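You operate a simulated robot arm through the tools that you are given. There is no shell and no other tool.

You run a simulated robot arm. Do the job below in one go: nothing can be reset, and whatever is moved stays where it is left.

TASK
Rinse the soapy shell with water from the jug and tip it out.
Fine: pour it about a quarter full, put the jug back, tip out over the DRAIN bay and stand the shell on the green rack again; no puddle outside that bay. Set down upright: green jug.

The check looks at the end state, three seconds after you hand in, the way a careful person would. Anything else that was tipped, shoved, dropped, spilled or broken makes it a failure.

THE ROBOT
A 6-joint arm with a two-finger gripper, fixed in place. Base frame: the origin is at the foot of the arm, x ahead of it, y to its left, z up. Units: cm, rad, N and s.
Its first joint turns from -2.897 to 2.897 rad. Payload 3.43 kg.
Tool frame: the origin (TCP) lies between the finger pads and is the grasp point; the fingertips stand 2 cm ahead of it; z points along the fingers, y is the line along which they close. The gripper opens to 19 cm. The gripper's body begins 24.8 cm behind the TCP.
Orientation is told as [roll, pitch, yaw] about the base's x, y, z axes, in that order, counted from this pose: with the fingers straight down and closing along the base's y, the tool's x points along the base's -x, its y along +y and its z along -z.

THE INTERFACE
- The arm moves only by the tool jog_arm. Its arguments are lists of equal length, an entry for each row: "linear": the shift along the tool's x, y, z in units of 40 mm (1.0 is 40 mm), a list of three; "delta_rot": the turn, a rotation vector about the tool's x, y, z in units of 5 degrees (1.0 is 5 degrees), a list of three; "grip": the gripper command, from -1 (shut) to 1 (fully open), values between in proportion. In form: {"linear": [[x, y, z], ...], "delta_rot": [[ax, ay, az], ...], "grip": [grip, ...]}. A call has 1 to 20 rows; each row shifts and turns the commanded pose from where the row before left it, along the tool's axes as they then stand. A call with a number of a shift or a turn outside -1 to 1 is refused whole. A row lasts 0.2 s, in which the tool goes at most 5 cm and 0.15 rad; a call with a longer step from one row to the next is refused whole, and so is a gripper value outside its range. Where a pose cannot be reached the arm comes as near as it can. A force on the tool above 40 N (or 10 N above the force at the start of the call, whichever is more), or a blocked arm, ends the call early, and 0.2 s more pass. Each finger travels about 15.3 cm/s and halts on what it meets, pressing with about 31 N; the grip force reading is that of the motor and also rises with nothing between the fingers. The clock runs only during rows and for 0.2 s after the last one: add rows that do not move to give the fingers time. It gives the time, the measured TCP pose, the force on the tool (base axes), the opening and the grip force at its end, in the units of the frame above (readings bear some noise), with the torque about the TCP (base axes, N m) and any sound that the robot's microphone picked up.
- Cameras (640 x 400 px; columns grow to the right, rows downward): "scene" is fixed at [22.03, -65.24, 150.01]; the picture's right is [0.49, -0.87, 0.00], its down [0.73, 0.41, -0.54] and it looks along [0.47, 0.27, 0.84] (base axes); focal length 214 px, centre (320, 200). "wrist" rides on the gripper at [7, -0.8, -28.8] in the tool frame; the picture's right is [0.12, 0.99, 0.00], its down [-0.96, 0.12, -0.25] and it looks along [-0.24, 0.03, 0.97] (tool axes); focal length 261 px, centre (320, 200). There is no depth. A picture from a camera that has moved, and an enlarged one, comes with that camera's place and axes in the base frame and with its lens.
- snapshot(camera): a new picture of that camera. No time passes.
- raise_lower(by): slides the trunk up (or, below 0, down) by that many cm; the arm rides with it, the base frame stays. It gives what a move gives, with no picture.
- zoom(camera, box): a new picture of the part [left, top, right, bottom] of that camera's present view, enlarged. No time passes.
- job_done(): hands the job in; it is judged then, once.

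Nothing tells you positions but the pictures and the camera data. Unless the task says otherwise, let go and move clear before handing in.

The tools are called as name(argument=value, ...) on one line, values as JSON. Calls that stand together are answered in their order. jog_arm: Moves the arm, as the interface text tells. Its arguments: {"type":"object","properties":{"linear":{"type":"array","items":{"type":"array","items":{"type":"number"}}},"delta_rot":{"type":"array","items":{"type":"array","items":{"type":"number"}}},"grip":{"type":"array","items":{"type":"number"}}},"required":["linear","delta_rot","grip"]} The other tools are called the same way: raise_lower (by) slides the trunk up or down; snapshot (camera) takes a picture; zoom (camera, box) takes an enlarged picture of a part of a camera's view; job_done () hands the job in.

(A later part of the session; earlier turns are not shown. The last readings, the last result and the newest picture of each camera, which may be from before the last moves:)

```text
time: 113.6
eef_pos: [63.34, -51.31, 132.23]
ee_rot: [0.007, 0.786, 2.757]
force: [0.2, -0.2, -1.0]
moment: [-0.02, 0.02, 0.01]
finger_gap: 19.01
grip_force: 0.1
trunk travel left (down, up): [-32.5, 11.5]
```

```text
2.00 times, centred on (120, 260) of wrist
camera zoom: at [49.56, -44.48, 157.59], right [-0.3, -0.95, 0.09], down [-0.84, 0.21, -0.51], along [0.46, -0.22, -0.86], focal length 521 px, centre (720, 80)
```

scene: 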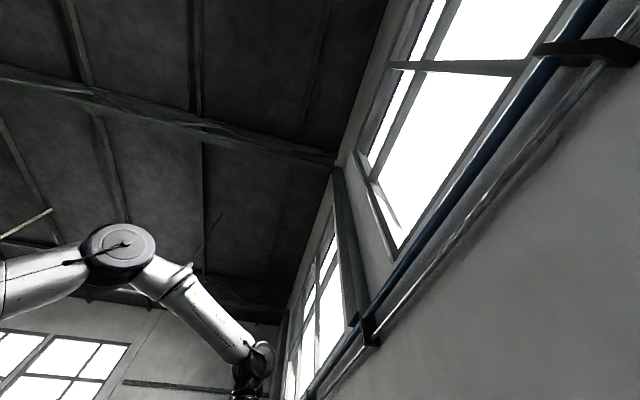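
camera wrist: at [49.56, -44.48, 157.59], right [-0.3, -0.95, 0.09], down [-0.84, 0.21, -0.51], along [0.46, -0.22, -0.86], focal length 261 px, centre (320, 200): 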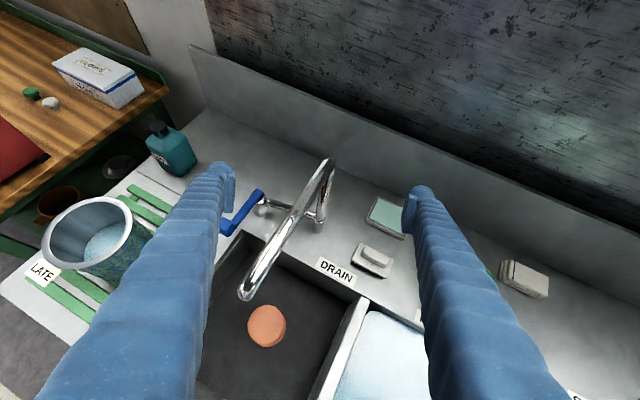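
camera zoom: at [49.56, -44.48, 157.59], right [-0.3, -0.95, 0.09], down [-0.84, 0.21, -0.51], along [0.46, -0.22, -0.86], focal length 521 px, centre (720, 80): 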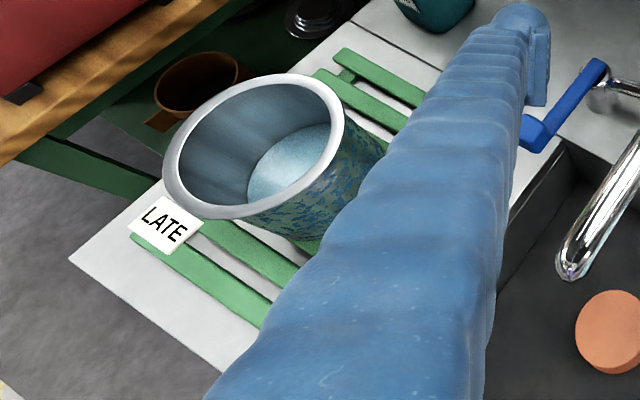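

The faucet is a horizontal tube at z≈119, with its tip at about (58,-40). Moving the open gripper above the shell now, still at 45° pitch.

jog_arm(linear=[[0.03, -0.762, 0.124], [0.03, -0.762, 0.124], [0.03, -0.762, 0.124], [0.03, -0.762, 0.124], [0.03, -0.762, 0.124], [0.03, -0.762, 0.124], [0.03, -0.762, 0.124], [0.03, -0.762, 0.124], [0.03, -0.762, 0.124], [0.03, -0.762, 0.124], [0.03, -0.762, 0.124], [0.03, -0.762, 0.124], [0.03, -0.762, 0.124], [0.03, -0.762, 0.124], [0.03, -0.762, 0.124], [0, 0, 0], [0, 0, 0]], delta_rot=[[0.066, 0, -0.066], [0.066, 0, -0.066], [0.066, 0, -0.066], [0.066, 0, -0.066], [0.066, 0, -0.066], [0.066, 0, -0.066], [0.066, 0, -0.066], [0.066, 0, -0.066], [0.066, 0, -0.066], [0.066, 0, -0.066], [0.066, 0, -0.066], [0.066, 0, -0.066], [0.066, 0, -0.066], [0.066, 0, -0.066], [0.066, 0, -0.066], [0, 0, 0], [0, 0, 0]], grip=[1, 1, 1, 1, 1, 1, 1, 1, 1, 1, 1, 1, 1, 1, 1, 1, 1])

snapshot(camera="wrist")

zoom(camera="wrist", box=[220, 130, 420, 270])

```text
time: 117.2
eef_pos: [81.61, -16.5, 128.84]
ee_rot: [-0.004, 0.736, 2.877]
force: [0.3, -0.6, 0.0]
moment: [0.01, 0.03, 0.04]
finger_gap: 19.02
grip_force: 0.0
out of reach, approached as far as the arm can: row 10, 11, 12, 13, 14, 15
trunk travel left (down, up): [-32.5, 11.5]
```

```text
taken
camera wrist: at [68.25, -12.1, 155.21], right [-0.17, -0.98, 0.08], down [-0.88, 0.12, -0.46], along [0.44, -0.15, -0.88], focal length 261 px, centre (320, 200)
```

wrist: 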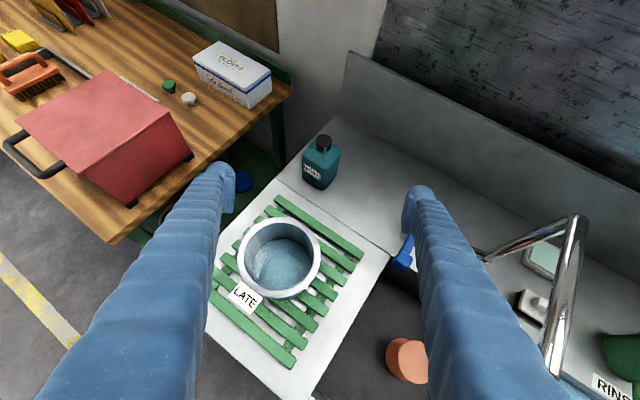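

```text
2.86 times, centred on (320, 200) of wrist
camera zoom: at [68.25, -12.1, 155.21], right [-0.17, -0.98, 0.08], down [-0.88, 0.12, -0.46], along [0.44, -0.15, -0.88], focal length 745 px, centre (320, 200)
```

zoom: 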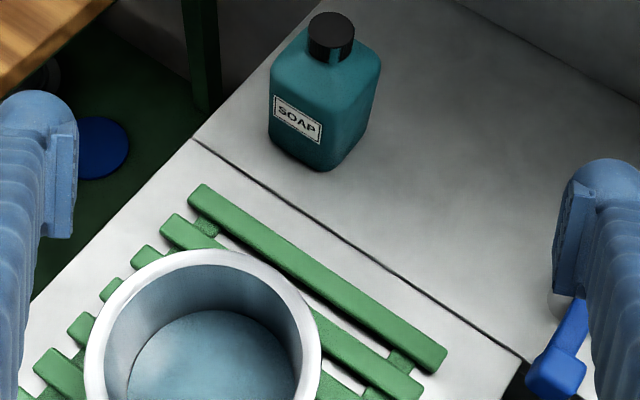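

zoom(camera="wrist", box=[210, 200, 350, 320])

```text
3.33 times, centred on (280, 260) of wrist
camera zoom: at [68.25, -12.1, 155.21], right [-0.17, -0.98, 0.08], down [-0.88, 0.12, -0.46], along [0.44, -0.15, -0.88], focal length 869 px, centre (453, 0)
```

zoom: 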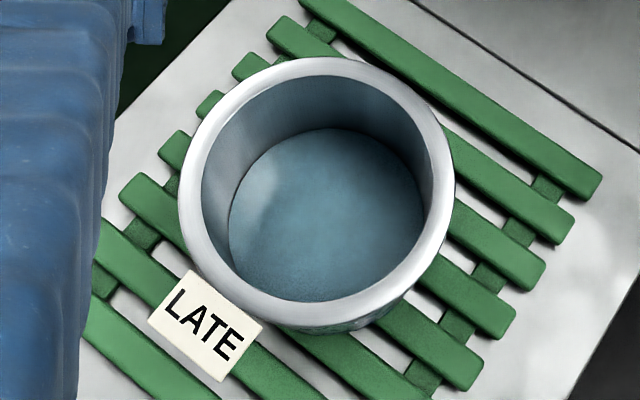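

Near the shell the flipped wrist is at its limit, and the tag sticks out at the front-left (about 135° from centre). I'll un-flip the tool so I can approach square from the counter front, with the tag between the fingers.

jog_arm(linear=[[0, 0, 0], [0, 0, 0], [0, 0, 0], [0, 0, 0], [0, 0, 0], [0, 0, 0], [0, 0, 0], [0, 0, 0], [0, 0, 0], [0, 0, 0], [0, 0, 0], [0, 0, 0], [0, 0, 0], [0, 0, 0], [0, 0, 0], [0, 0, 0], [0, 0, 0], [0, 0, 0]], delta_rot=[[0, 0, -1], [0, 0, -1], [0, 0, -1], [0, 0, -1], [0, 0, -1], [0, 0, -1], [0, 0, -1], [0, 0, -1], [0, 0, -1], [0, 0, -1], [0, 0, -1], [0, 0, -1], [0, 0, -1], [0, 0, -1], [0, 0, -1], [0, 0, -1], [0, 0, -1], [0, 0, -1]], grip=[1, 1, 1, 1, 1, 1, 1, 1, 1, 1, 1, 1, 1, 1, 1, 1, 1, 1])

jog_arm(linear=[[0, 0, 0], [0, 0, 0], [0, 0, 0], [0, 0, 0], [0, 0, 0], [0, 0, 0], [0, 0, 0], [0, 0, 0], [0, 0, 0], [0, 0, 0], [0, 0, 0], [0, 0, 0], [0, 0, 0], [0, 0, 0], [0, 0, 0], [0, 0, 0], [0, 0, 0], [0, 0, 0], [0, 0, 0]], delta_rot=[[0, 0, -1], [0, 0, -1], [0, 0, -1], [0, 0, -1], [0, 0, -1], [0, 0, -1], [0, 0, -1], [0, 0, -1], [0, 0, -1], [0, 0, -1], [0, 0, -1], [0, 0, -1], [0, 0, -1], [0, 0, -1], [0, 0, -1], [0, 0, -1], [0, 0, -1], [0, 0, -1], [0, 0, 0]], grip=[1, 1, 1, 1, 1, 1, 1, 1, 1, 1, 1, 1, 1, 1, 1, 1, 1, 1, 1])

snapshot(camera="wrist")

```text
time: 121.0
eef_pos: [82.6, -15.93, 129.32]
ee_rot: [0.785, -0.005, -1.836]
force: [0.3, -1.3, 0.3]
moment: [0.0, 0.01, 0.03]
finger_gap: 18.99
grip_force: 0.1
out of reach, approached as far as the arm can: row 1
trunk travel left (down, up): [-32.5, 11.5]
```

```text
time: 125.0
eef_pos: [82.5, -15.94, 129.37]
ee_rot: [-0.008, -0.785, -0.26]
force: [0.3, -0.1, -0.1]
moment: [-0.01, -0.03, -0.02]
finger_gap: 18.97
grip_force: 0.0
trunk travel left (down, up): [-32.5, 11.5]
```

```text
taken
camera wrist: at [57.85, -9.96, 144.88], right [0.18, 0.98, -0.09], down [0.52, -0.02, 0.86], along [0.84, -0.2, -0.51], focal length 261 px, centre (320, 200)
```

wrist: 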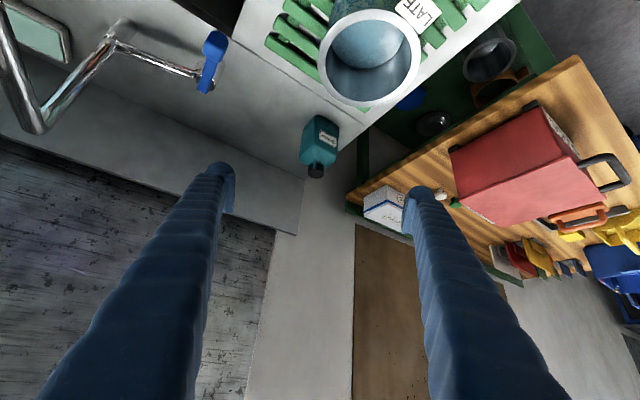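

jog_arm(linear=[[0, 0, 0], [0, 0, 0], [0, 0, 0], [0, 0, 0], [0, 0, 0], [0, 0, 0], [0.743, 0.125, -0.125], [0.743, 0.125, -0.125], [0.743, 0.125, -0.125], [0.743, 0.125, -0.125], [0.743, 0.125, -0.125], [0.743, 0.125, -0.125], [0.743, 0.125, -0.125], [0.743, 0.125, -0.125], [0, 0, 0]], delta_rot=[[0.707, 0, 0.707], [0.707, 0, 0.707], [0.707, 0, 0.707], [0.707, 0, 0.707], [0.707, 0, 0.707], [0.707, 0, 0.707], [0, 0, 0], [0, 0, 0], [0, 0, 0], [0, 0, 0], [0, 0, 0], [0, 0, 0], [0, 0, 0], [0, 0, 0], [0, 0, 0]], grip=[1, 1, 1, 1, 1, 1, 1, 1, 1, 1, 1, 1, 1, 1, 1])

jog_arm(linear=[[0, 0, 0], [0, 0, 0], [0, 0, 0], [0, 0, 0], [0, 0, 0], [0, 0, 0], [0, 0, 0], [0, 0, 0]], delta_rot=[[0, -1, 0], [0, -1, 0], [0, -1, 0], [0, -1, 0], [0, -1, 0], [0, -1, 0], [0, -1, 0], [0, 0, 0]], grip=[1, 1, 1, 1, 1, 1, 1, 1])

snapshot(camera="wrist")

```text
time: 128.2
eef_pos: [71.43, 0.8, 115.23]
ee_rot: [-0.005, -0.789, -0.784]
force: [-0.1, 0.3, 0.5]
moment: [-0.04, -0.01, -0.03]
finger_gap: 18.99
grip_force: 0.1
trunk travel left (down, up): [-32.5, 11.5]
```

```text
time: 130.0
eef_pos: [71.67, 0.87, 115.42]
ee_rot: [-0.018, -1.4, -0.769]
force: [0.4, -0.4, -0.7]
moment: [0.0, -0.03, -0.02]
finger_gap: 18.99
grip_force: 0.1
trunk travel left (down, up): [-32.5, 11.5]
```

```text
taken
camera wrist: at [50.04, 21.26, 113.41], right [0.69, 0.71, -0.12], down [0.03, 0.14, 0.99], along [0.72, -0.69, 0.08], focal length 261 px, centre (320, 200)
```

wrist: 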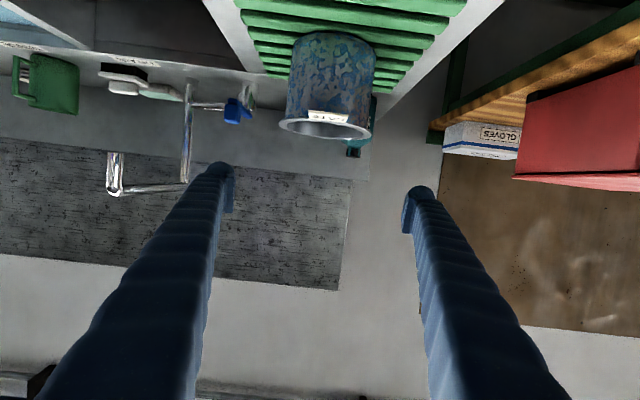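

zoom(camera="wrist", box=[250, 0, 410, 160])

```text
2.50 times, centred on (330, 80) of wrist
camera zoom: at [50.04, 21.26, 113.41], right [0.69, 0.71, -0.12], down [0.03, 0.14, 0.99], along [0.72, -0.69, 0.08], focal length 652 px, centre (295, 500)
```

zoom: 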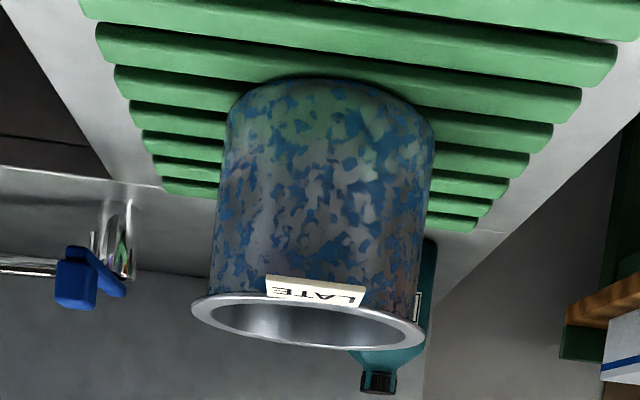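

The side view shows the tag centred between the fingers, a body of about 14.3 cm, and a rim of about 16.2 cm at z≈104.6. I'll lower to approach height in front of the shell.

jog_arm(linear=[[0.72, -0.012, 0.125], [0.72, -0.012, 0.125], [0.72, -0.012, 0.125], [0.72, -0.012, 0.125], [0.72, -0.012, 0.125], [0, 0, 0], [0, 0, 0]], delta_rot=[[0, 0, 0], [0, 0, 0], [0, 0, 0], [0, 0, 0], [0, 0, 0], [0, 0, 0], [0, 0, 0]], grip=[1, 1, 1, 1, 1, 1, 1])

snapshot(camera="wrist")

zoom(camera="wrist", box=[210, 110, 430, 250])

```text
time: 131.6
eef_pos: [71.37, 0.66, 100.71]
ee_rot: [-0.02, -1.399, -0.769]
force: [0.1, -0.5, -0.1]
moment: [0.01, 0.04, 0.04]
finger_gap: 19.01
grip_force: 0.1
trunk travel left (down, up): [-32.5, 11.5]
```

```text
taken
camera wrist: at [49.96, 21.06, 98.83], right [0.69, 0.71, -0.12], down [0.03, 0.14, 0.99], along [0.72, -0.69, 0.08], focal length 261 px, centre (320, 200)
```

wrist: 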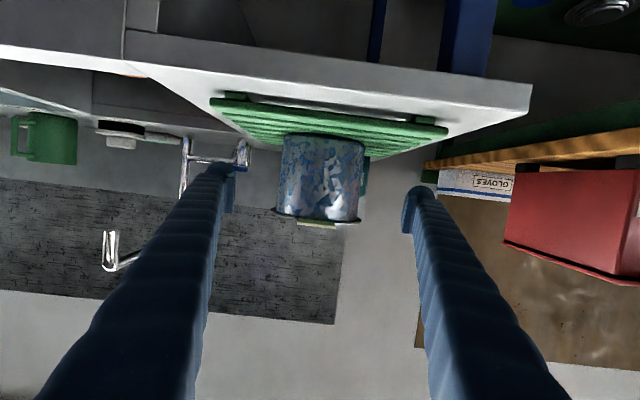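

```text
2.86 times, centred on (320, 180) of wrist
camera zoom: at [49.96, 21.06, 98.83], right [0.69, 0.71, -0.12], down [0.03, 0.14, 0.99], along [0.72, -0.69, 0.08], focal length 745 px, centre (320, 257)
```

zoom: 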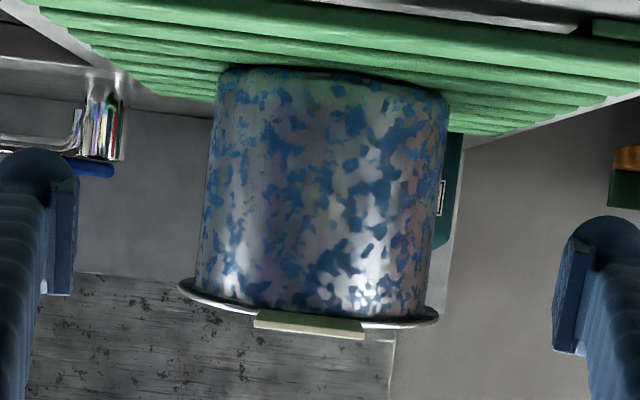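

Aligned: the shell body is centred on the tool axis. Advancing so the fingers straddle it below the rim.

jog_arm(linear=[[0, 0, 0.5], [0, 0, 0.5], [0, 0, 0.5], [0, 0, 0.5], [0, 0, 0.5], [0, 0, 0.5], [0, 0, 0.5], [0, 0, 0.5], [0, 0, 0], [0, 0, 0]], delta_rot=[[0, 0, 0], [0, 0, 0], [0, 0, 0], [0, 0, 0], [0, 0, 0], [0, 0, 0], [0, 0, 0], [0, 0, 0], [0, 0, 0], [0, 0, 0]], grip=[1, 1, 1, 1, 1, 1, 1, 1, 1, 1])

snapshot(camera="wrist")

zoom(camera="wrist", box=[200, 90, 440, 250])

```text
time: 133.8
eef_pos: [82.54, -10.59, 98.1]
ee_rot: [-0.023, -1.398, -0.766]
force: [-0.6, 0.7, 0.7]
moment: [-0.01, 0.0, -0.02]
finger_gap: 19.0
grip_force: 0.1
trunk travel left (down, up): [-32.5, 11.5]
```

```text
taken
camera wrist: at [61.11, 9.81, 96.2], right [0.69, 0.71, -0.12], down [0.03, 0.14, 0.99], along [0.72, -0.69, 0.08], focal length 261 px, centre (320, 200)
```

wrist: 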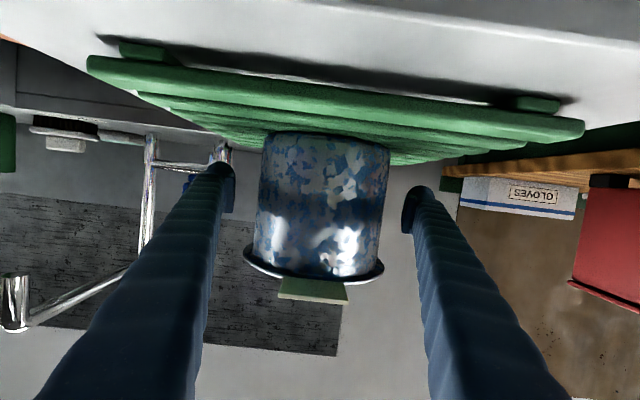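

```text
2.50 times, centred on (320, 170) of wrist
camera zoom: at [61.11, 9.81, 96.2], right [0.69, 0.71, -0.12], down [0.03, 0.14, 0.99], along [0.72, -0.69, 0.08], focal length 652 px, centre (320, 275)
```

zoom: 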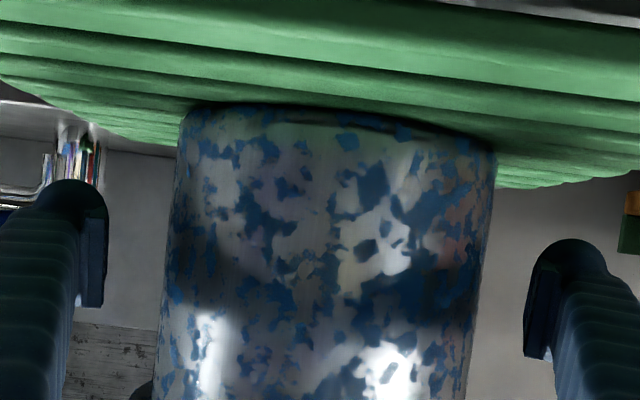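

Nearly centred; I'll shift 0.4 cm sideways and then close gently.

jog_arm(linear=[[0, 0.1, 0], [0, 0, 0], [0, 0, 0], [0, 0, 0], [0, 0, 0], [0, 0, 0]], delta_rot=[[0, 0, 0], [0, 0, 0], [0, 0, 0], [0, 0, 0], [0, 0, 0], [0, 0, 0]], grip=[1, 1, 0.75, 0.65, 0.57, 0.57])

zoom(camera="wrist", box=[200, 90, 440, 250])

```text
time: 135.2
eef_pos: [82.75, -10.19, 98.02]
ee_rot: [-0.024, -1.399, -0.766]
force: [0.5, 0.6, -0.9]
moment: [0.02, 0.0, -0.01]
finger_gap: 14.91
grip_force: 0.1
trunk travel left (down, up): [-32.5, 11.5]
```

```text
2.50 times, centred on (320, 170) of wrist
camera zoom: at [61.35, 10.09, 96.16], right [0.69, 0.71, -0.12], down [0.03, 0.14, 0.99], along [0.72, -0.69, 0.08], focal length 652 px, centre (320, 275)
```

zoom: 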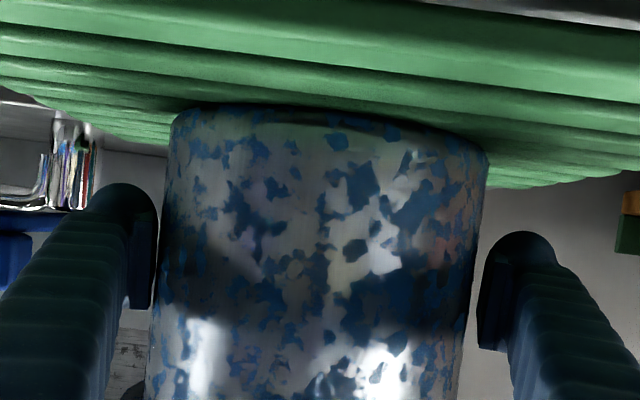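

jog_arm(linear=[[0, 0, 0], [0, 0, 0], [0, 0, 0], [0, 0, 0], [0, 0, 0], [0, 0, 0]], delta_rot=[[0, 0, 0], [0, 0, 0], [0, 0, 0], [0, 0, 0], [0, 0, 0], [0, 0, 0]], grip=[0.52, 0.48, 0.44, 0.3, -1, -1])

zoom(camera="wrist", box=[200, 90, 440, 250])

```text
time: 136.6
eef_pos: [82.75, -10.41, 98.01]
ee_rot: [-0.024, -1.399, -0.768]
force: [-1.9, -0.8, -0.2]
moment: [0.04, -0.08, -0.01]
finger_gap: 14.26
grip_force: 31.3
trunk travel left (down, up): [-32.5, 11.5]
```

```text
2.50 times, centred on (320, 170) of wrist
camera zoom: at [61.33, 10.09, 96.17], right [0.69, 0.71, -0.12], down [0.03, 0.14, 0.99], along [0.72, -0.69, 0.08], focal length 652 px, centre (320, 275)
```

zoom: 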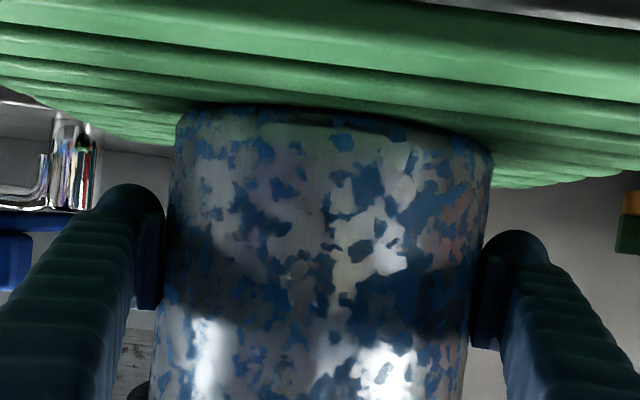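

jog_arm(linear=[[-0.1, 0, -0.017], [-0.13, 0, -0.022], [-0.13, 0, -0.022], [-0.13, 0, -0.022], [0, 0, 0], [0, 0, 0], [0, 0, 0]], delta_rot=[[0, 0, 0], [0, 0, 0], [0, 0, 0], [0, 0, 0], [0, 0, 0], [0, 0, 0], [0, 0, 0]], grip=[-1, -1, -1, -1, -1, -1, -1])

snapshot(camera="wrist")

```text
time: 138.2
eef_pos: [82.77, -10.31, 99.93]
ee_rot: [-0.025, -1.398, -0.767]
force: [-0.2, 0.4, -6.6]
moment: [0.02, 0.02, -0.01]
finger_gap: 14.27
grip_force: 31.2
trunk travel left (down, up): [-32.5, 11.5]
```

```text
taken
camera wrist: at [61.3, 10.1, 98.09], right [0.69, 0.71, -0.12], down [0.03, 0.14, 0.99], along [0.72, -0.69, 0.08], focal length 261 px, centre (320, 200)
```

wrist: 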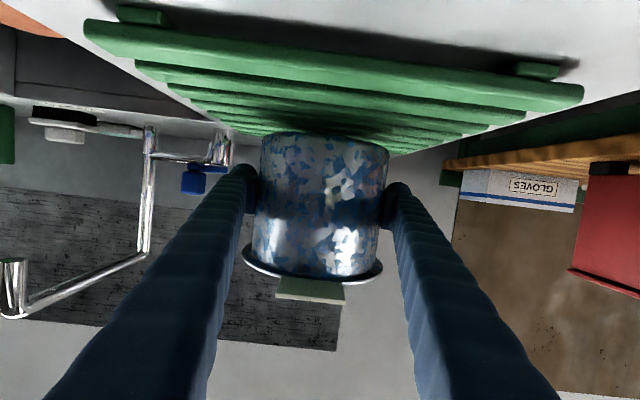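

The shell is held firmly at 6.6 N, which matches about 0.4 l of water. I'll lift it, keep it upright and carry it over the front half of the DRAIN bay, turning the tool to about -80°, clear of the faucet.

jog_arm(linear=[[-0.3, 0, -0.052], [-0.394, 0, -0.068], [-0.394, 0, -0.068], [-0.394, 0, -0.068], [-0.394, 0, -0.068], [0, 0, 0]], delta_rot=[[0, 0, 0], [0, 0, 0], [0, 0, 0], [0, 0, 0], [0, 0, 0], [0, 0, 0]], grip=[-1, -1, -1, -1, -1, -1])

jog_arm(linear=[[0, -0.627, 0.006], [0, -0.627, 0.006], [0, -0.627, 0.006], [0, -0.627, 0.006], [0, -0.627, 0.006], [0, -0.627, 0.006], [0, -0.627, 0.006], [0, 0, 0], [0, 0, 0]], delta_rot=[[0.4925, 0, 0.0855], [0.4925, 0, 0.0855], [0.4925, 0, 0.0855], [0.4925, 0, 0.0855], [0.4925, 0, 0.0855], [0.4925, 0, 0.0855], [0.4925, 0, 0.0855], [0, 0, 0], [0, 0, 0]], grip=[-1, -1, -1, -1, -1, -1, -1, -1, -1])

snapshot(camera="wrist")

```text
time: 139.6
eef_pos: [82.85, -10.36, 107.55]
ee_rot: [-0.025, -1.397, -0.763]
force: [0.3, 0.9, -6.2]
moment: [-0.01, 0.0, 0.0]
finger_gap: 14.25
grip_force: 30.8
trunk travel left (down, up): [-32.5, 11.5]
```

```text
time: 141.6
eef_pos: [69.08, -21.16, 107.69]
ee_rot: [-0.019, -1.4, -1.075]
force: [0.0, 0.2, -6.9]
moment: [0.02, -0.02, -0.03]
finger_gap: 14.25
grip_force: 31.1
trunk travel left (down, up): [-32.5, 11.5]
```

```text
taken
camera wrist: at [54.66, 4.82, 105.71], right [0.87, 0.47, -0.12], down [0.07, 0.13, 0.99], along [0.48, -0.87, 0.08], focal length 261 px, centre (320, 200)
```

wrist: 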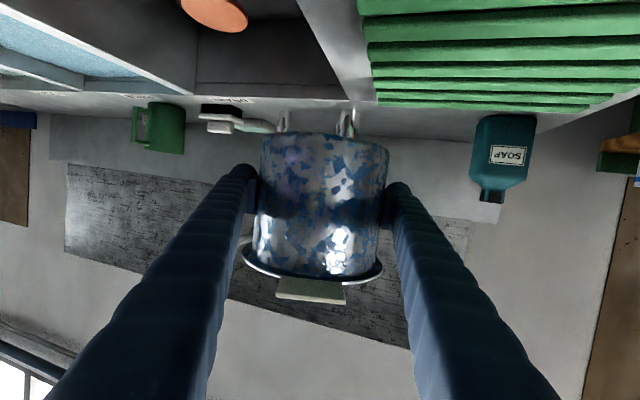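

jog_arm(linear=[[0, -0.627, 0.006], [0, -0.627, 0.006], [0, -0.627, 0.006], [0, -0.627, 0.006], [0, -0.627, 0.006], [0, -0.627, 0.006], [0, -0.627, 0.006], [0, 0, 0], [0, 0, 0]], delta_rot=[[0.4925, 0, 0.0855], [0.4925, 0, 0.0855], [0.4925, 0, 0.0855], [0.4925, 0, 0.0855], [0.4925, 0, 0.0855], [0.4925, 0, 0.0855], [0.4925, 0, 0.0855], [0, 0, 0], [0, 0, 0]], grip=[-1, -1, -1, -1, -1, -1, -1, -1, -1])

snapshot(camera="wrist")

```text
time: 143.6
eef_pos: [52.6, -27.29, 107.66]
ee_rot: [-0.017, -1.402, -1.384]
force: [-0.5, 0.3, -6.2]
moment: [-0.03, -0.02, 0.01]
finger_gap: 14.23
grip_force: 31.0
trunk travel left (down, up): [-32.5, 11.5]
```

```text
taken
camera wrist: at [46.58, 1.75, 105.7], right [0.97, 0.19, -0.12], down [0.1, 0.1, 0.99], along [0.2, -0.98, 0.08], focal length 261 px, centre (320, 200)
```

wrist: 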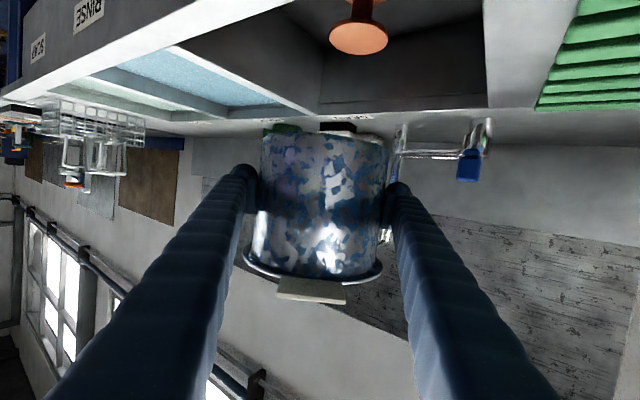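

The shell is over the front of the DRAIN bay with the faucet clear. Lowering and starting a gentle tilt.

jog_arm(linear=[[0.35, 0, 0.06], [0.35, 0, 0.06], [0.35, 0, 0.06], [0.35, 0, 0.06], [0, 0, 0], [0, 0, 0], [0, 0, 0], [0, 0, 0], [0, 0, 0], [0, 0, 0], [0, 0, 0], [0, 0, 0], [0, 0, 0], [0, 0, 0], [0, 0, 0], [0, 0, 0]], delta_rot=[[0, 0, 0], [0, 0, 0], [0, 0, 0], [0, 0, 0], [0, 0.7, 0], [0, 0.7, 0], [0, 0.7, 0], [0, 0.7, 0], [0, 0.7, 0], [0, 0.7, 0], [0, 0.7, 0], [0, 0.7, 0], [0, 0.7, 0], [0, 0.7, 0], [0, 0, 0], [0, 0, 0]], grip=[-1, -1, -1, -1, -1, -1, -1, -1, -1, -1, -1, -1, -1, -1, -1, -1])

snapshot(camera="wrist")

```text
time: 147.0
eef_pos: [52.5, -27.03, 102.05]
ee_rot: [-0.004, -0.792, -1.397]
force: [0.1, -0.1, -6.1]
moment: [-0.05, -0.04, 0.03]
finger_gap: 14.25
grip_force: 31.2
trunk travel left (down, up): [-32.5, 11.5]
```

```text
taken
camera wrist: at [47.32, -2.1, 117.34], right [0.96, 0.25, -0.09], down [0.2, -0.47, 0.86], along [0.18, -0.84, -0.51], focal length 261 px, centre (320, 200)
```

wrist: 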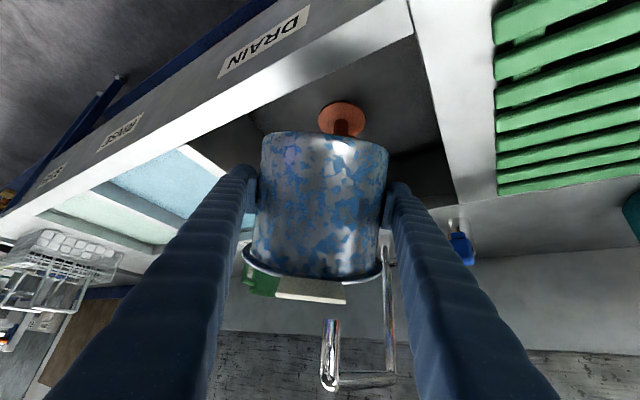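

jog_arm(linear=[[0, 0, 0], [0, 0, 0], [0, 0, 0], [0, 0, 0], [0, 0, 0], [0, 0, 0], [0, 0, 0], [0, 0, 0], [0, 0, 0], [0, 0, 0]], delta_rot=[[0, 0.5, 0], [0, 0.5, 0], [0, 0.5, 0], [0, 0.5, 0], [0, 0.5, 0], [0, 0.5, 0], [0, 0.5, 0], [0, 0, 0], [0, 0, 0], [0, 0, 0]], grip=[-1, -1, -1, -1, -1, -1, -1, -1, -1, -1])

snapshot(camera="wrist")

```text
time: 149.2
eef_pos: [52.48, -27.08, 101.88]
ee_rot: [-0.004, -0.482, -1.398]
force: [-0.7, -0.3, -5.8]
moment: [-0.03, -0.04, 0.0]
finger_gap: 14.26
grip_force: 31.1
trunk travel left (down, up): [-32.5, 11.5]
```

```text
taken
camera wrist: at [48.34, -7.84, 124.25], right [0.96, 0.27, -0.06], down [0.24, -0.71, 0.67], along [0.14, -0.65, -0.74], focal length 261 px, centre (320, 200)
```

wrist: 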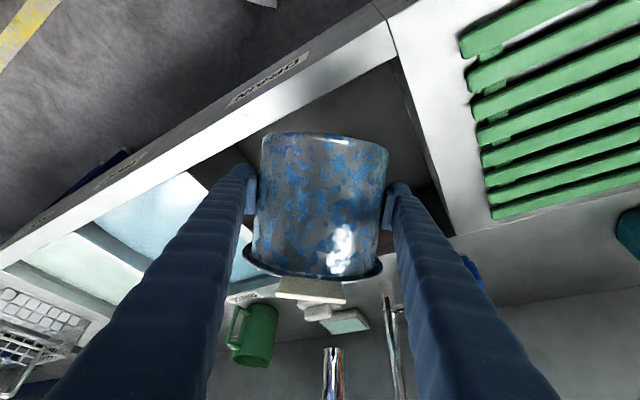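

jog_arm(linear=[[0, 0, 0], [0, 0, 0], [0, 0, 0], [0, 0, 0], [0, 0, 0], [0, 0, 0], [0, 0, 0], [0, 0, 0], [0, 0, 0], [0, 0, 0], [0, 0, 0], [0, 0, 0]], delta_rot=[[0, 0.5, 0], [0, 0, 0], [0, 0.5, 0], [0, 0, 0], [0, 0.5, 0], [0, 0, 0], [0, 0.5, 0], [0, 0, 0], [0, 0, 0], [0, 0, 0], [0, 0, 0], [0, 0, 0]], grip=[-1, -1, -1, -1, -1, -1, -1, -1, -1, -1, -1, -1])

snapshot(camera="wrist")

```text
time: 151.8
eef_pos: [52.56, -27.01, 102.05]
ee_rot: [-0.004, -0.311, -1.398]
force: [0.2, 0.7, -5.6]
moment: [-0.03, -0.02, -0.03]
finger_gap: 14.26
grip_force: 30.7
trunk travel left (down, up): [-32.5, 11.5]
```

```text
taken
camera wrist: at [49.03, -11.89, 127.33], right [0.96, 0.28, -0.04], down [0.26, -0.81, 0.53], along [0.12, -0.52, -0.85], focal length 261 px, centre (320, 200)
```

wrist: 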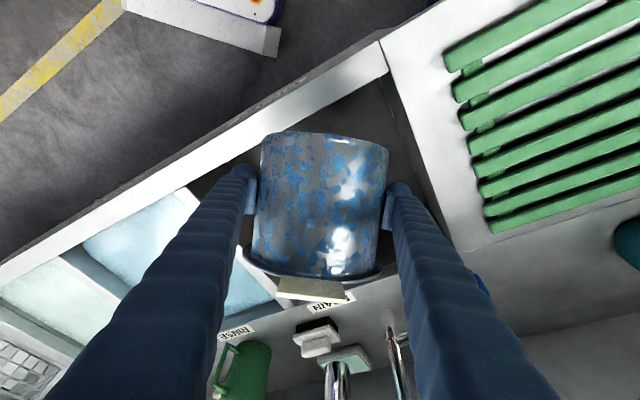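

jog_arm(linear=[[0, 0, 0], [0, 0, 0], [0, 0, 0], [0, 0, 0], [0, 0, 0], [0, 0, 0], [0, 0, 0], [0, 0, 0], [0, 0, 0], [0, 0, 0], [0, 0, 0], [0, 0, 0], [0, 0, 0], [0, 0, 0], [0, 0, 0]], delta_rot=[[0, 0.5, 0], [0, 0, 0], [0, 0, 0], [0, 0.5, 0], [0, 0, 0], [0, 0, 0], [0, 0.5, 0], [0, 0, 0], [0, 0, 0], [0, 0.5, 0], [0, 0, 0], [0, 0, 0], [0, 0, 0], [0, 0, 0], [0, 0, 0]], grip=[-1, -1, -1, -1, -1, -1, -1, -1, -1, -1, -1, -1, -1, -1, -1])

snapshot(camera="wrist")

```text
time: 155.0
eef_pos: [52.49, -27.2, 101.97]
ee_rot: [-0.003, -0.137, -1.4]
force: [-0.4, -1.1, -3.2]
moment: [0.0, -0.01, 0.0]
finger_gap: 14.27
grip_force: 30.5
trunk travel left (down, up): [-32.5, 11.5]
```

```text
taken
camera wrist: at [49.84, -16.51, 129.64], right [0.96, 0.29, -0.02], down [0.27, -0.89, 0.37], along [0.09, -0.36, -0.93], focal length 261 px, centre (320, 200)
```

wrist: 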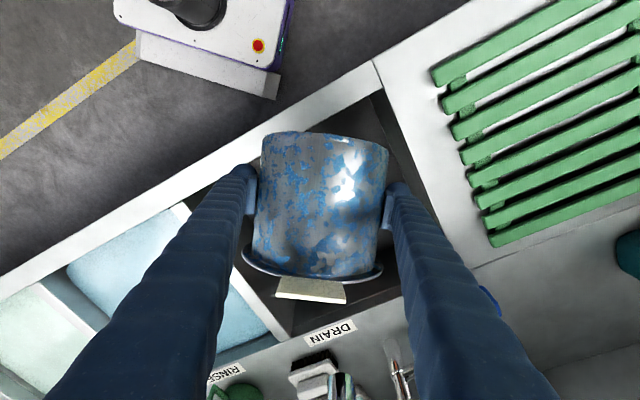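

Most of the water has gone into the bay. I'll tilt past horizontal to empty it fully.

jog_arm(linear=[[0, 0, 0], [0, 0, 0], [0, 0, 0], [0, 0, 0], [0, 0, 0], [0, 0, 0], [0, 0, 0], [0, 0, 0], [0, 0, 0], [0, 0, 0], [0, 0, 0], [0, 0, 0], [0, 0, 0], [0, 0, 0], [0, 0, 0], [0, 0, 0]], delta_rot=[[0, 0.5, 0], [0, 0.5, 0], [0, 0.5, 0], [0, 0.5, 0], [0, 0.5, 0], [0, 0.5, 0], [0, 0.5, 0], [0, 0.5, 0], [0, 0.5, 0], [0, 0.5, 0], [0, 0.5, 0], [0, 0, 0], [0, 0, 0], [0, 0, 0], [0, 0, 0], [0, 0, 0]], grip=[-1, -1, -1, -1, -1, -1, -1, -1, -1, -1, -1, -1, -1, -1, -1, -1])

snapshot(camera="wrist")

```text
time: 158.4
eef_pos: [52.26, -27.05, 101.68]
ee_rot: [-0.005, -0.109, -1.398]
force: [-0.2, 0.3, -4.3]
moment: [0.0, 0.01, -0.03]
finger_gap: 14.22
grip_force: 31.4
out of reach, approached as far as the arm can: row 1, 2, 4, 6, 8, 10
trunk travel left (down, up): [-32.5, 11.5]
```

```text
taken
camera wrist: at [49.81, -17.09, 129.55], right [0.96, 0.29, -0.02], down [0.27, -0.9, 0.35], along [0.08, -0.34, -0.94], focal length 261 px, centre (320, 200)
```

wrist: 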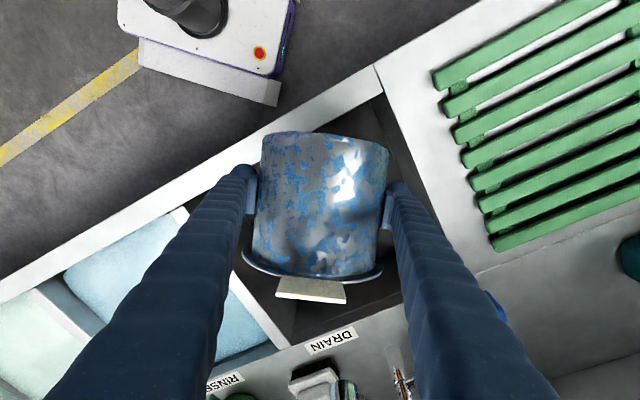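

The wrist reached a limit at this tool heading, with about 0.1 l still inside. I'll rotate about the vertical towards a more radial heading, still pouring inside the bay, and then continue.

jog_arm(linear=[[0, 0, 0], [0, 0, 0], [0, 0, 0], [0, 0, 0], [0, 0, 0], [0, 0, 0], [0, 0, 0], [0, 0, 0], [0, 0, 0], [0, 0, 0], [0, 0, 0]], delta_rot=[[-0.076, 0, -0.696], [-0.076, 0, -0.696], [-0.076, 0, -0.696], [-0.076, 0, -0.696], [-0.076, 0, -0.696], [-0.076, 0, -0.696], [-0.076, 0, -0.696], [-0.076, 0, -0.696], [-0.076, 0, -0.696], [-0.076, 0, -0.696], [0, 0, 0]], grip=[-1, -1, -1, -1, -1, -1, -1, -1, -1, -1, -1])

snapshot(camera="wrist")

```text
time: 160.0
eef_pos: [49.85, -24.98, 97.2]
ee_rot: [0.006, -0.092, -0.998]
force: [1.4, -0.9, -2.6]
moment: [0.03, -0.16, -0.03]
finger_gap: 14.34
grip_force: 30.9
out of reach, approached as far as the arm can: row 1, 2, 3, 4, 5, 6, 7
trunk travel left (down, up): [-32.5, 11.5]
stopped in row 7: the force on the tool passed its limit at 42 N (the readings are from after the stop); the commanded pose is now the measured one
```

```text
taken
camera wrist: at [43.79, -17.42, 125.27], right [0.77, 0.64, 0.0], down [0.6, -0.72, 0.34], along [0.21, -0.26, -0.94], focal length 261 px, centre (320, 200)
```

wrist: 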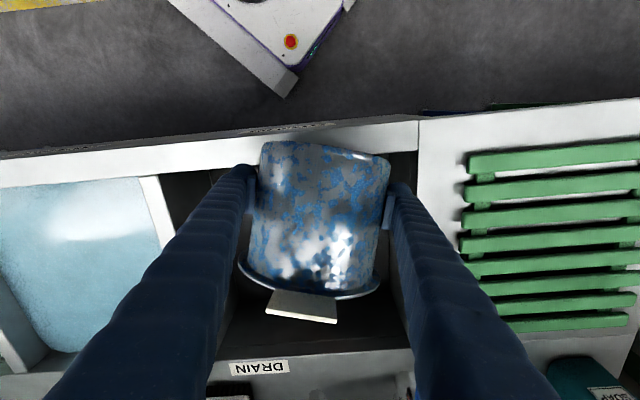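

While rotating, the arm drooped and something touched with 42 N before stopping. I'll lift straight up first and inspect.

jog_arm(linear=[[-0.02, 0, -0.2], [-0.035, 0, -0.374], [-0.035, 0, -0.374], [-0.035, 0, -0.374], [-0.035, 0, -0.374], [0, 0, 0]], delta_rot=[[0, 0, 0], [0, 0, 0], [0, 0, 0], [0, 0, 0], [0, 0, 0], [0, 0, 0]], grip=[-1, -1, -1, -1, -1, -1])

snapshot(camera="wrist")

zoom(camera="wrist", box=[160, 90, 460, 320])

```text
time: 161.4
eef_pos: [48.95, -24.35, 102.32]
ee_rot: [-0.006, -0.109, -0.996]
force: [-0.1, 0.9, -4.3]
moment: [0.04, 0.04, 0.01]
finger_gap: 14.36
grip_force: 30.9
out of reach, approached as far as the arm can: row 3, 4, 5
trunk travel left (down, up): [-32.5, 11.5]
```

```text
taken
camera wrist: at [42.96, -16.09, 130.23], right [0.77, 0.64, -0.02], down [0.6, -0.72, 0.35], along [0.21, -0.28, -0.94], focal length 261 px, centre (320, 200)
```

wrist: 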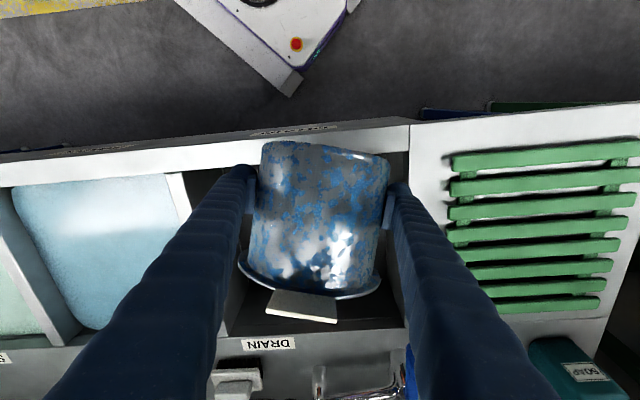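

```text
1.74 times, centred on (310, 205) of wrist
camera zoom: at [42.96, -16.09, 130.23], right [0.77, 0.64, -0.02], down [0.6, -0.72, 0.35], along [0.21, -0.28, -0.94], focal length 453 px, centre (337, 191)
```

zoom: 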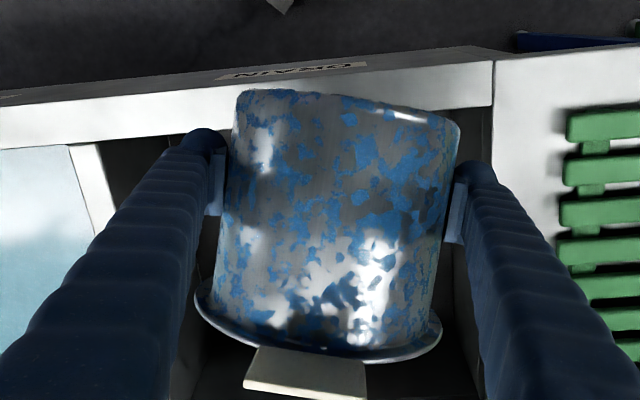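

The arm had wound its wrist the long way round and ran into a joint limit. I'll untilt (the remaining water stays in), back off, and cross to tool-down in the arm's plane instead.

jog_arm(linear=[[0, 0, 0], [0, 0, 0], [0, 0, 0], [0, 0, 0], [0, 0, 0], [0, 0, 0], [0, 0, 0]], delta_rot=[[0, -0.5, 0], [0, -0.5, 0], [0, -0.5, 0], [0, -0.5, 0], [0, -0.5, 0], [0, 0, 0], [0, 0, 0]], grip=[-1, -1, -1, -1, -1, -1, -1])

snapshot(camera="wrist")

```text
time: 163.0
eef_pos: [48.15, -24.83, 102.27]
ee_rot: [-0.02, -0.245, -0.998]
force: [0.2, -0.2, -4.5]
moment: [0.0, 0.02, 0.0]
finger_gap: 14.34
grip_force: 31.3
out of reach, approached as far as the arm can: row 4, 5
trunk travel left (down, up): [-32.5, 11.5]
```

```text
taken
camera wrist: at [40.31, -13.4, 128.57], right [0.77, 0.63, -0.05], down [0.57, -0.67, 0.47], along [0.27, -0.39, -0.88], focal length 261 px, centre (320, 200)
```

wrist: 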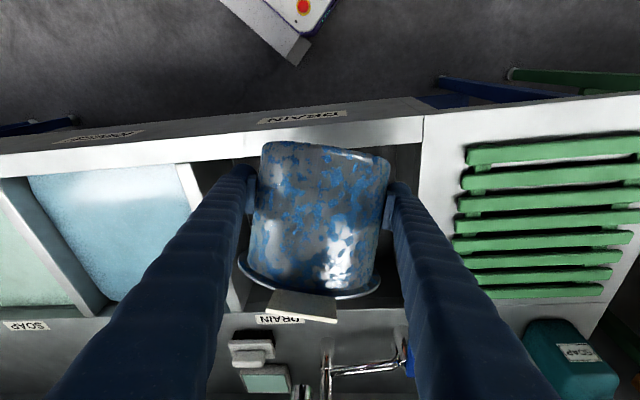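

jog_arm(linear=[[-0.25, 0.232, -0.048], [-0.25, 0.232, -0.048], [-0.25, 0.232, -0.048], [-0.25, 0.232, -0.048], [-0.25, 0.232, -0.048], [-0.25, 0.232, -0.048], [-0.25, 0.232, -0.048], [0, 0, 0]], delta_rot=[[0, 0, 0], [0, 0, 0], [0, 0, 0], [0, 0, 0], [0, 0, 0], [0, 0, 0], [0, 0, 0], [0, 0, 0]], grip=[-1, -1, -1, -1, -1, -1, -1, -1])

snapshot(camera="wrist")

```text
time: 164.8
eef_pos: [57.03, -26.9, 105.26]
ee_rot: [-0.019, -0.244, -0.999]
force: [0.5, 0.0, -3.3]
moment: [0.0, 0.02, 0.05]
finger_gap: 14.33
grip_force: 30.9
trunk travel left (down, up): [-32.5, 11.5]
```

```text
taken
camera wrist: at [49.31, -15.35, 131.51], right [0.77, 0.63, -0.05], down [0.57, -0.67, 0.47], along [0.27, -0.39, -0.88], focal length 261 px, centre (320, 200)
```

wrist: 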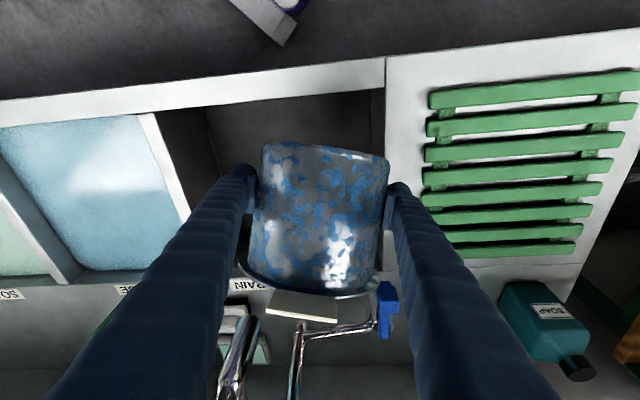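

At this slightly larger radius the pose is reachable. I'll shift 1.5 cm away from the faucet line and resume tipping here, still over the bay.

jog_arm(linear=[[0, 0.185, 0], [0, 0.185, 0], [0, 0, 0], [0, 0, 0], [0, 0, 0], [0, 0, 0], [0, 0, 0], [0, 0, 0]], delta_rot=[[0, 0, 0], [0, 0, 0], [0, 0.4, 0], [0, 0.4, 0], [0, 0.4, 0], [0, 0.4, 0], [0, 0, 0], [0, 0, 0]], grip=[-1, -1, -1, -1, -1, -1, -1, -1])

snapshot(camera="wrist")

```text
time: 166.6
eef_pos: [58.33, -26.03, 105.09]
ee_rot: [-0.023, -0.149, -1.0]
force: [0.0, 0.2, -4.0]
moment: [0.0, 0.02, 0.01]
finger_gap: 14.32
grip_force: 30.6
trunk travel left (down, up): [-32.5, 11.5]
```

```text
taken
camera wrist: at [52.12, -16.56, 132.58], right [0.77, 0.63, -0.04], down [0.6, -0.7, 0.38], along [0.21, -0.32, -0.92], focal length 261 px, centre (320, 200)
```

wrist: 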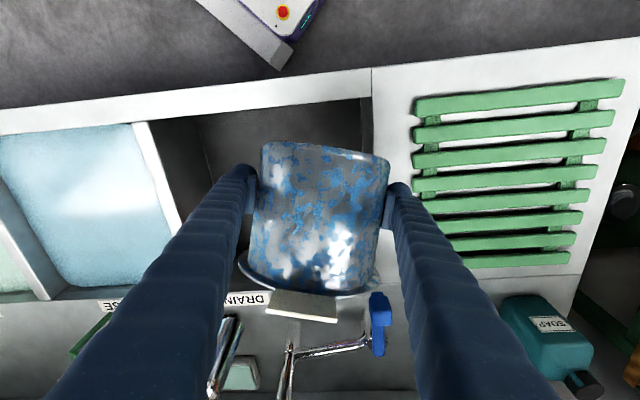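

jog_arm(linear=[[0, 0, 0], [0, 0, 0], [0, 0, 0], [0, 0, 0], [0, 0, 0], [0, 0, 0], [0, 0, 0], [0, 0, 0]], delta_rot=[[0, 0.4, 0], [0, 0.4, 0], [0, 0.4, 0], [0, 0.4, 0], [0, 0.4, 0], [0, 0.4, 0], [0, 0, 0], [0, 0, 0]], grip=[-1, -1, -1, -1, -1, -1, -1, -1])

snapshot(camera="wrist")

```text
time: 168.4
eef_pos: [58.37, -26.06, 105.03]
ee_rot: [-0.024, -0.151, -1.0]
force: [-0.5, -0.5, -3.3]
moment: [0.0, 0.04, 0.0]
finger_gap: 14.3
grip_force: 30.9
out of reach, approached as far as the arm can: row 1, 3, 5
trunk travel left (down, up): [-32.5, 11.5]
```

```text
taken
camera wrist: at [52.13, -16.55, 132.57], right [0.77, 0.63, -0.04], down [0.6, -0.7, 0.38], along [0.21, -0.32, -0.92], focal length 261 px, centre (320, 200)
```

wrist: 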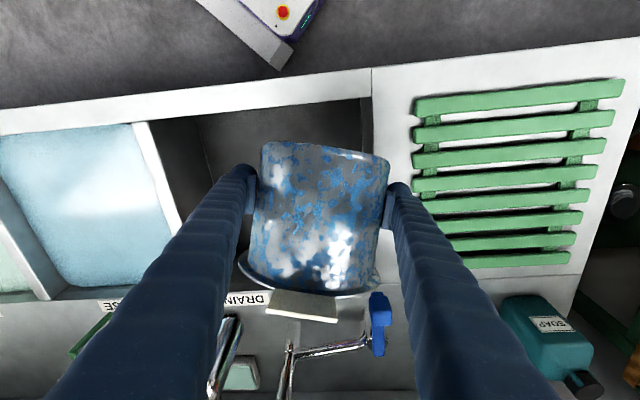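

It's the forearm-roll joint at its limit, so tipping sideways will work better. I'll bring the shell upright at the -80° heading (p≈10°) and then roll it about the tool axis towards the bay interior.

jog_arm(linear=[[0, 0, 0], [0, 0, 0], [0, 0, 0], [0, 0, 0], [0, 0, 0], [0, 0, 0], [0, 0, 0], [0, 0, 0], [0, 0, 0], [0, 0, 0], [0, 0, 0], [0, 0, 0]], delta_rot=[[0, -0.5, 0], [0, -0.5, 0], [0, -0.5, 0], [0.19, -0.5, 0.52], [0.19, -0.5, 0.52], [0.19, -0.5, 0.52], [0.2, -0.5, 0.51], [0.22, -0.5, 0.5], [0.25, -0.5, 0.49], [0.27, -0.5, 0.48], [0.3, -0.5, 0.46], [0, 0, 0]], grip=[-1, -1, -1, -1, -1, -1, -1, -1, -1, -1, -1, -1])

snapshot(camera="wrist")

```text
time: 171.0
eef_pos: [58.27, -26.19, 105.2]
ee_rot: [-0.029, -0.605, -1.373]
force: [0.4, 0.8, -3.4]
moment: [-0.02, 0.02, 0.02]
finger_gap: 14.31
grip_force: 31.3
trunk travel left (down, up): [-32.5, 11.5]
```

```text
taken
camera wrist: at [53.86, -4.24, 124.9], right [0.96, 0.28, -0.09], down [0.25, -0.61, 0.75], along [0.15, -0.74, -0.66], focal length 261 px, centre (320, 200)
```

wrist: 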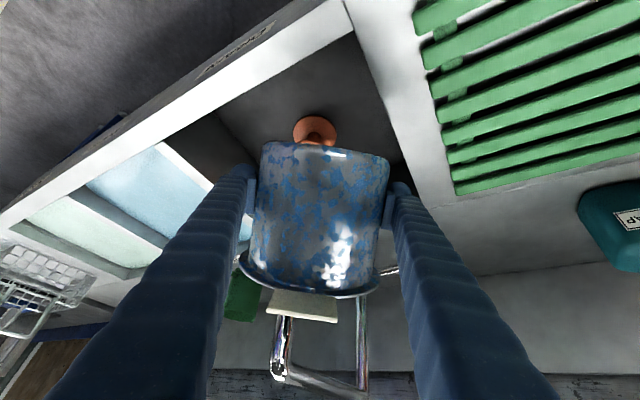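

jog_arm(linear=[[0, 0, 0], [0, 0, 0], [0, 0, 0], [0, 0, 0], [0, 0, 0], [0, 0, 0], [0, 0, 0], [0, 0, 0], [0, 0, 0], [0, 0, 0], [0, 0, 0], [0, 0, 0], [0, 0, 0], [0, 0, 0]], delta_rot=[[0, -0.74, 0], [0, -0.74, 0], [0, -0.74, 0], [0, -0.74, 0], [0, -0.74, 0], [0, -0.74, 0], [0, -0.74, 0], [0, -0.74, 0], [0, -0.74, 0], [0, -0.74, 0], [0, -0.74, 0], [0, -0.74, 0], [0, 0, 0], [0, 0, 0]], grip=[-1, -1, -1, -1, -1, -1, -1, -1, -1, -1, -1, -1, -1, -1])

snapshot(camera="wrist")

zoom(camera="wrist", box=[200, 100, 440, 320])

```text
time: 174.0
eef_pos: [58.26, -25.93, 105.03]
ee_rot: [-0.13, -1.378, -1.26]
force: [-0.9, 0.9, -3.4]
moment: [-0.01, 0.0, 0.01]
finger_gap: 14.25
grip_force: 31.3
trunk travel left (down, up): [-32.5, 11.5]
```

```text
taken
camera wrist: at [52.05, 2.94, 103.78], right [0.97, 0.2, -0.14], down [0.13, 0.09, 0.99], along [0.21, -0.98, 0.06], focal length 261 px, centre (320, 200)
```

wrist: 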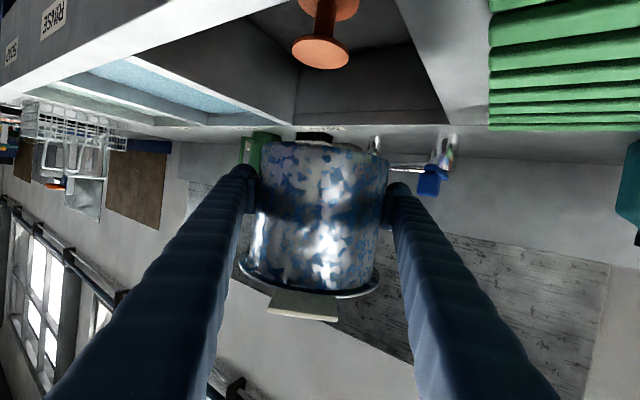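

```text
1.82 times, centred on (320, 210) of wrist
camera zoom: at [52.05, 2.94, 103.78], right [0.97, 0.2, -0.14], down [0.13, 0.09, 0.99], along [0.21, -0.98, 0.06], focal length 474 px, centre (320, 182)
```

zoom: 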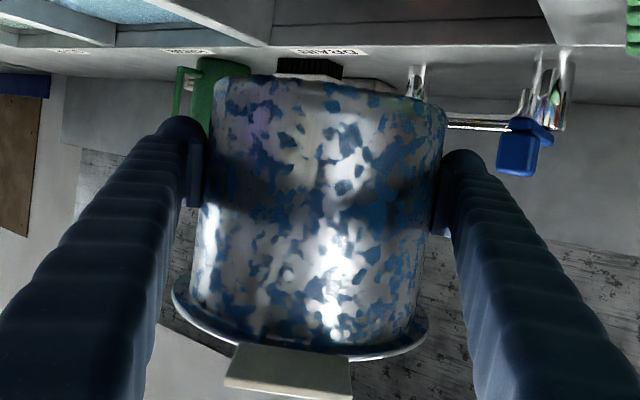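

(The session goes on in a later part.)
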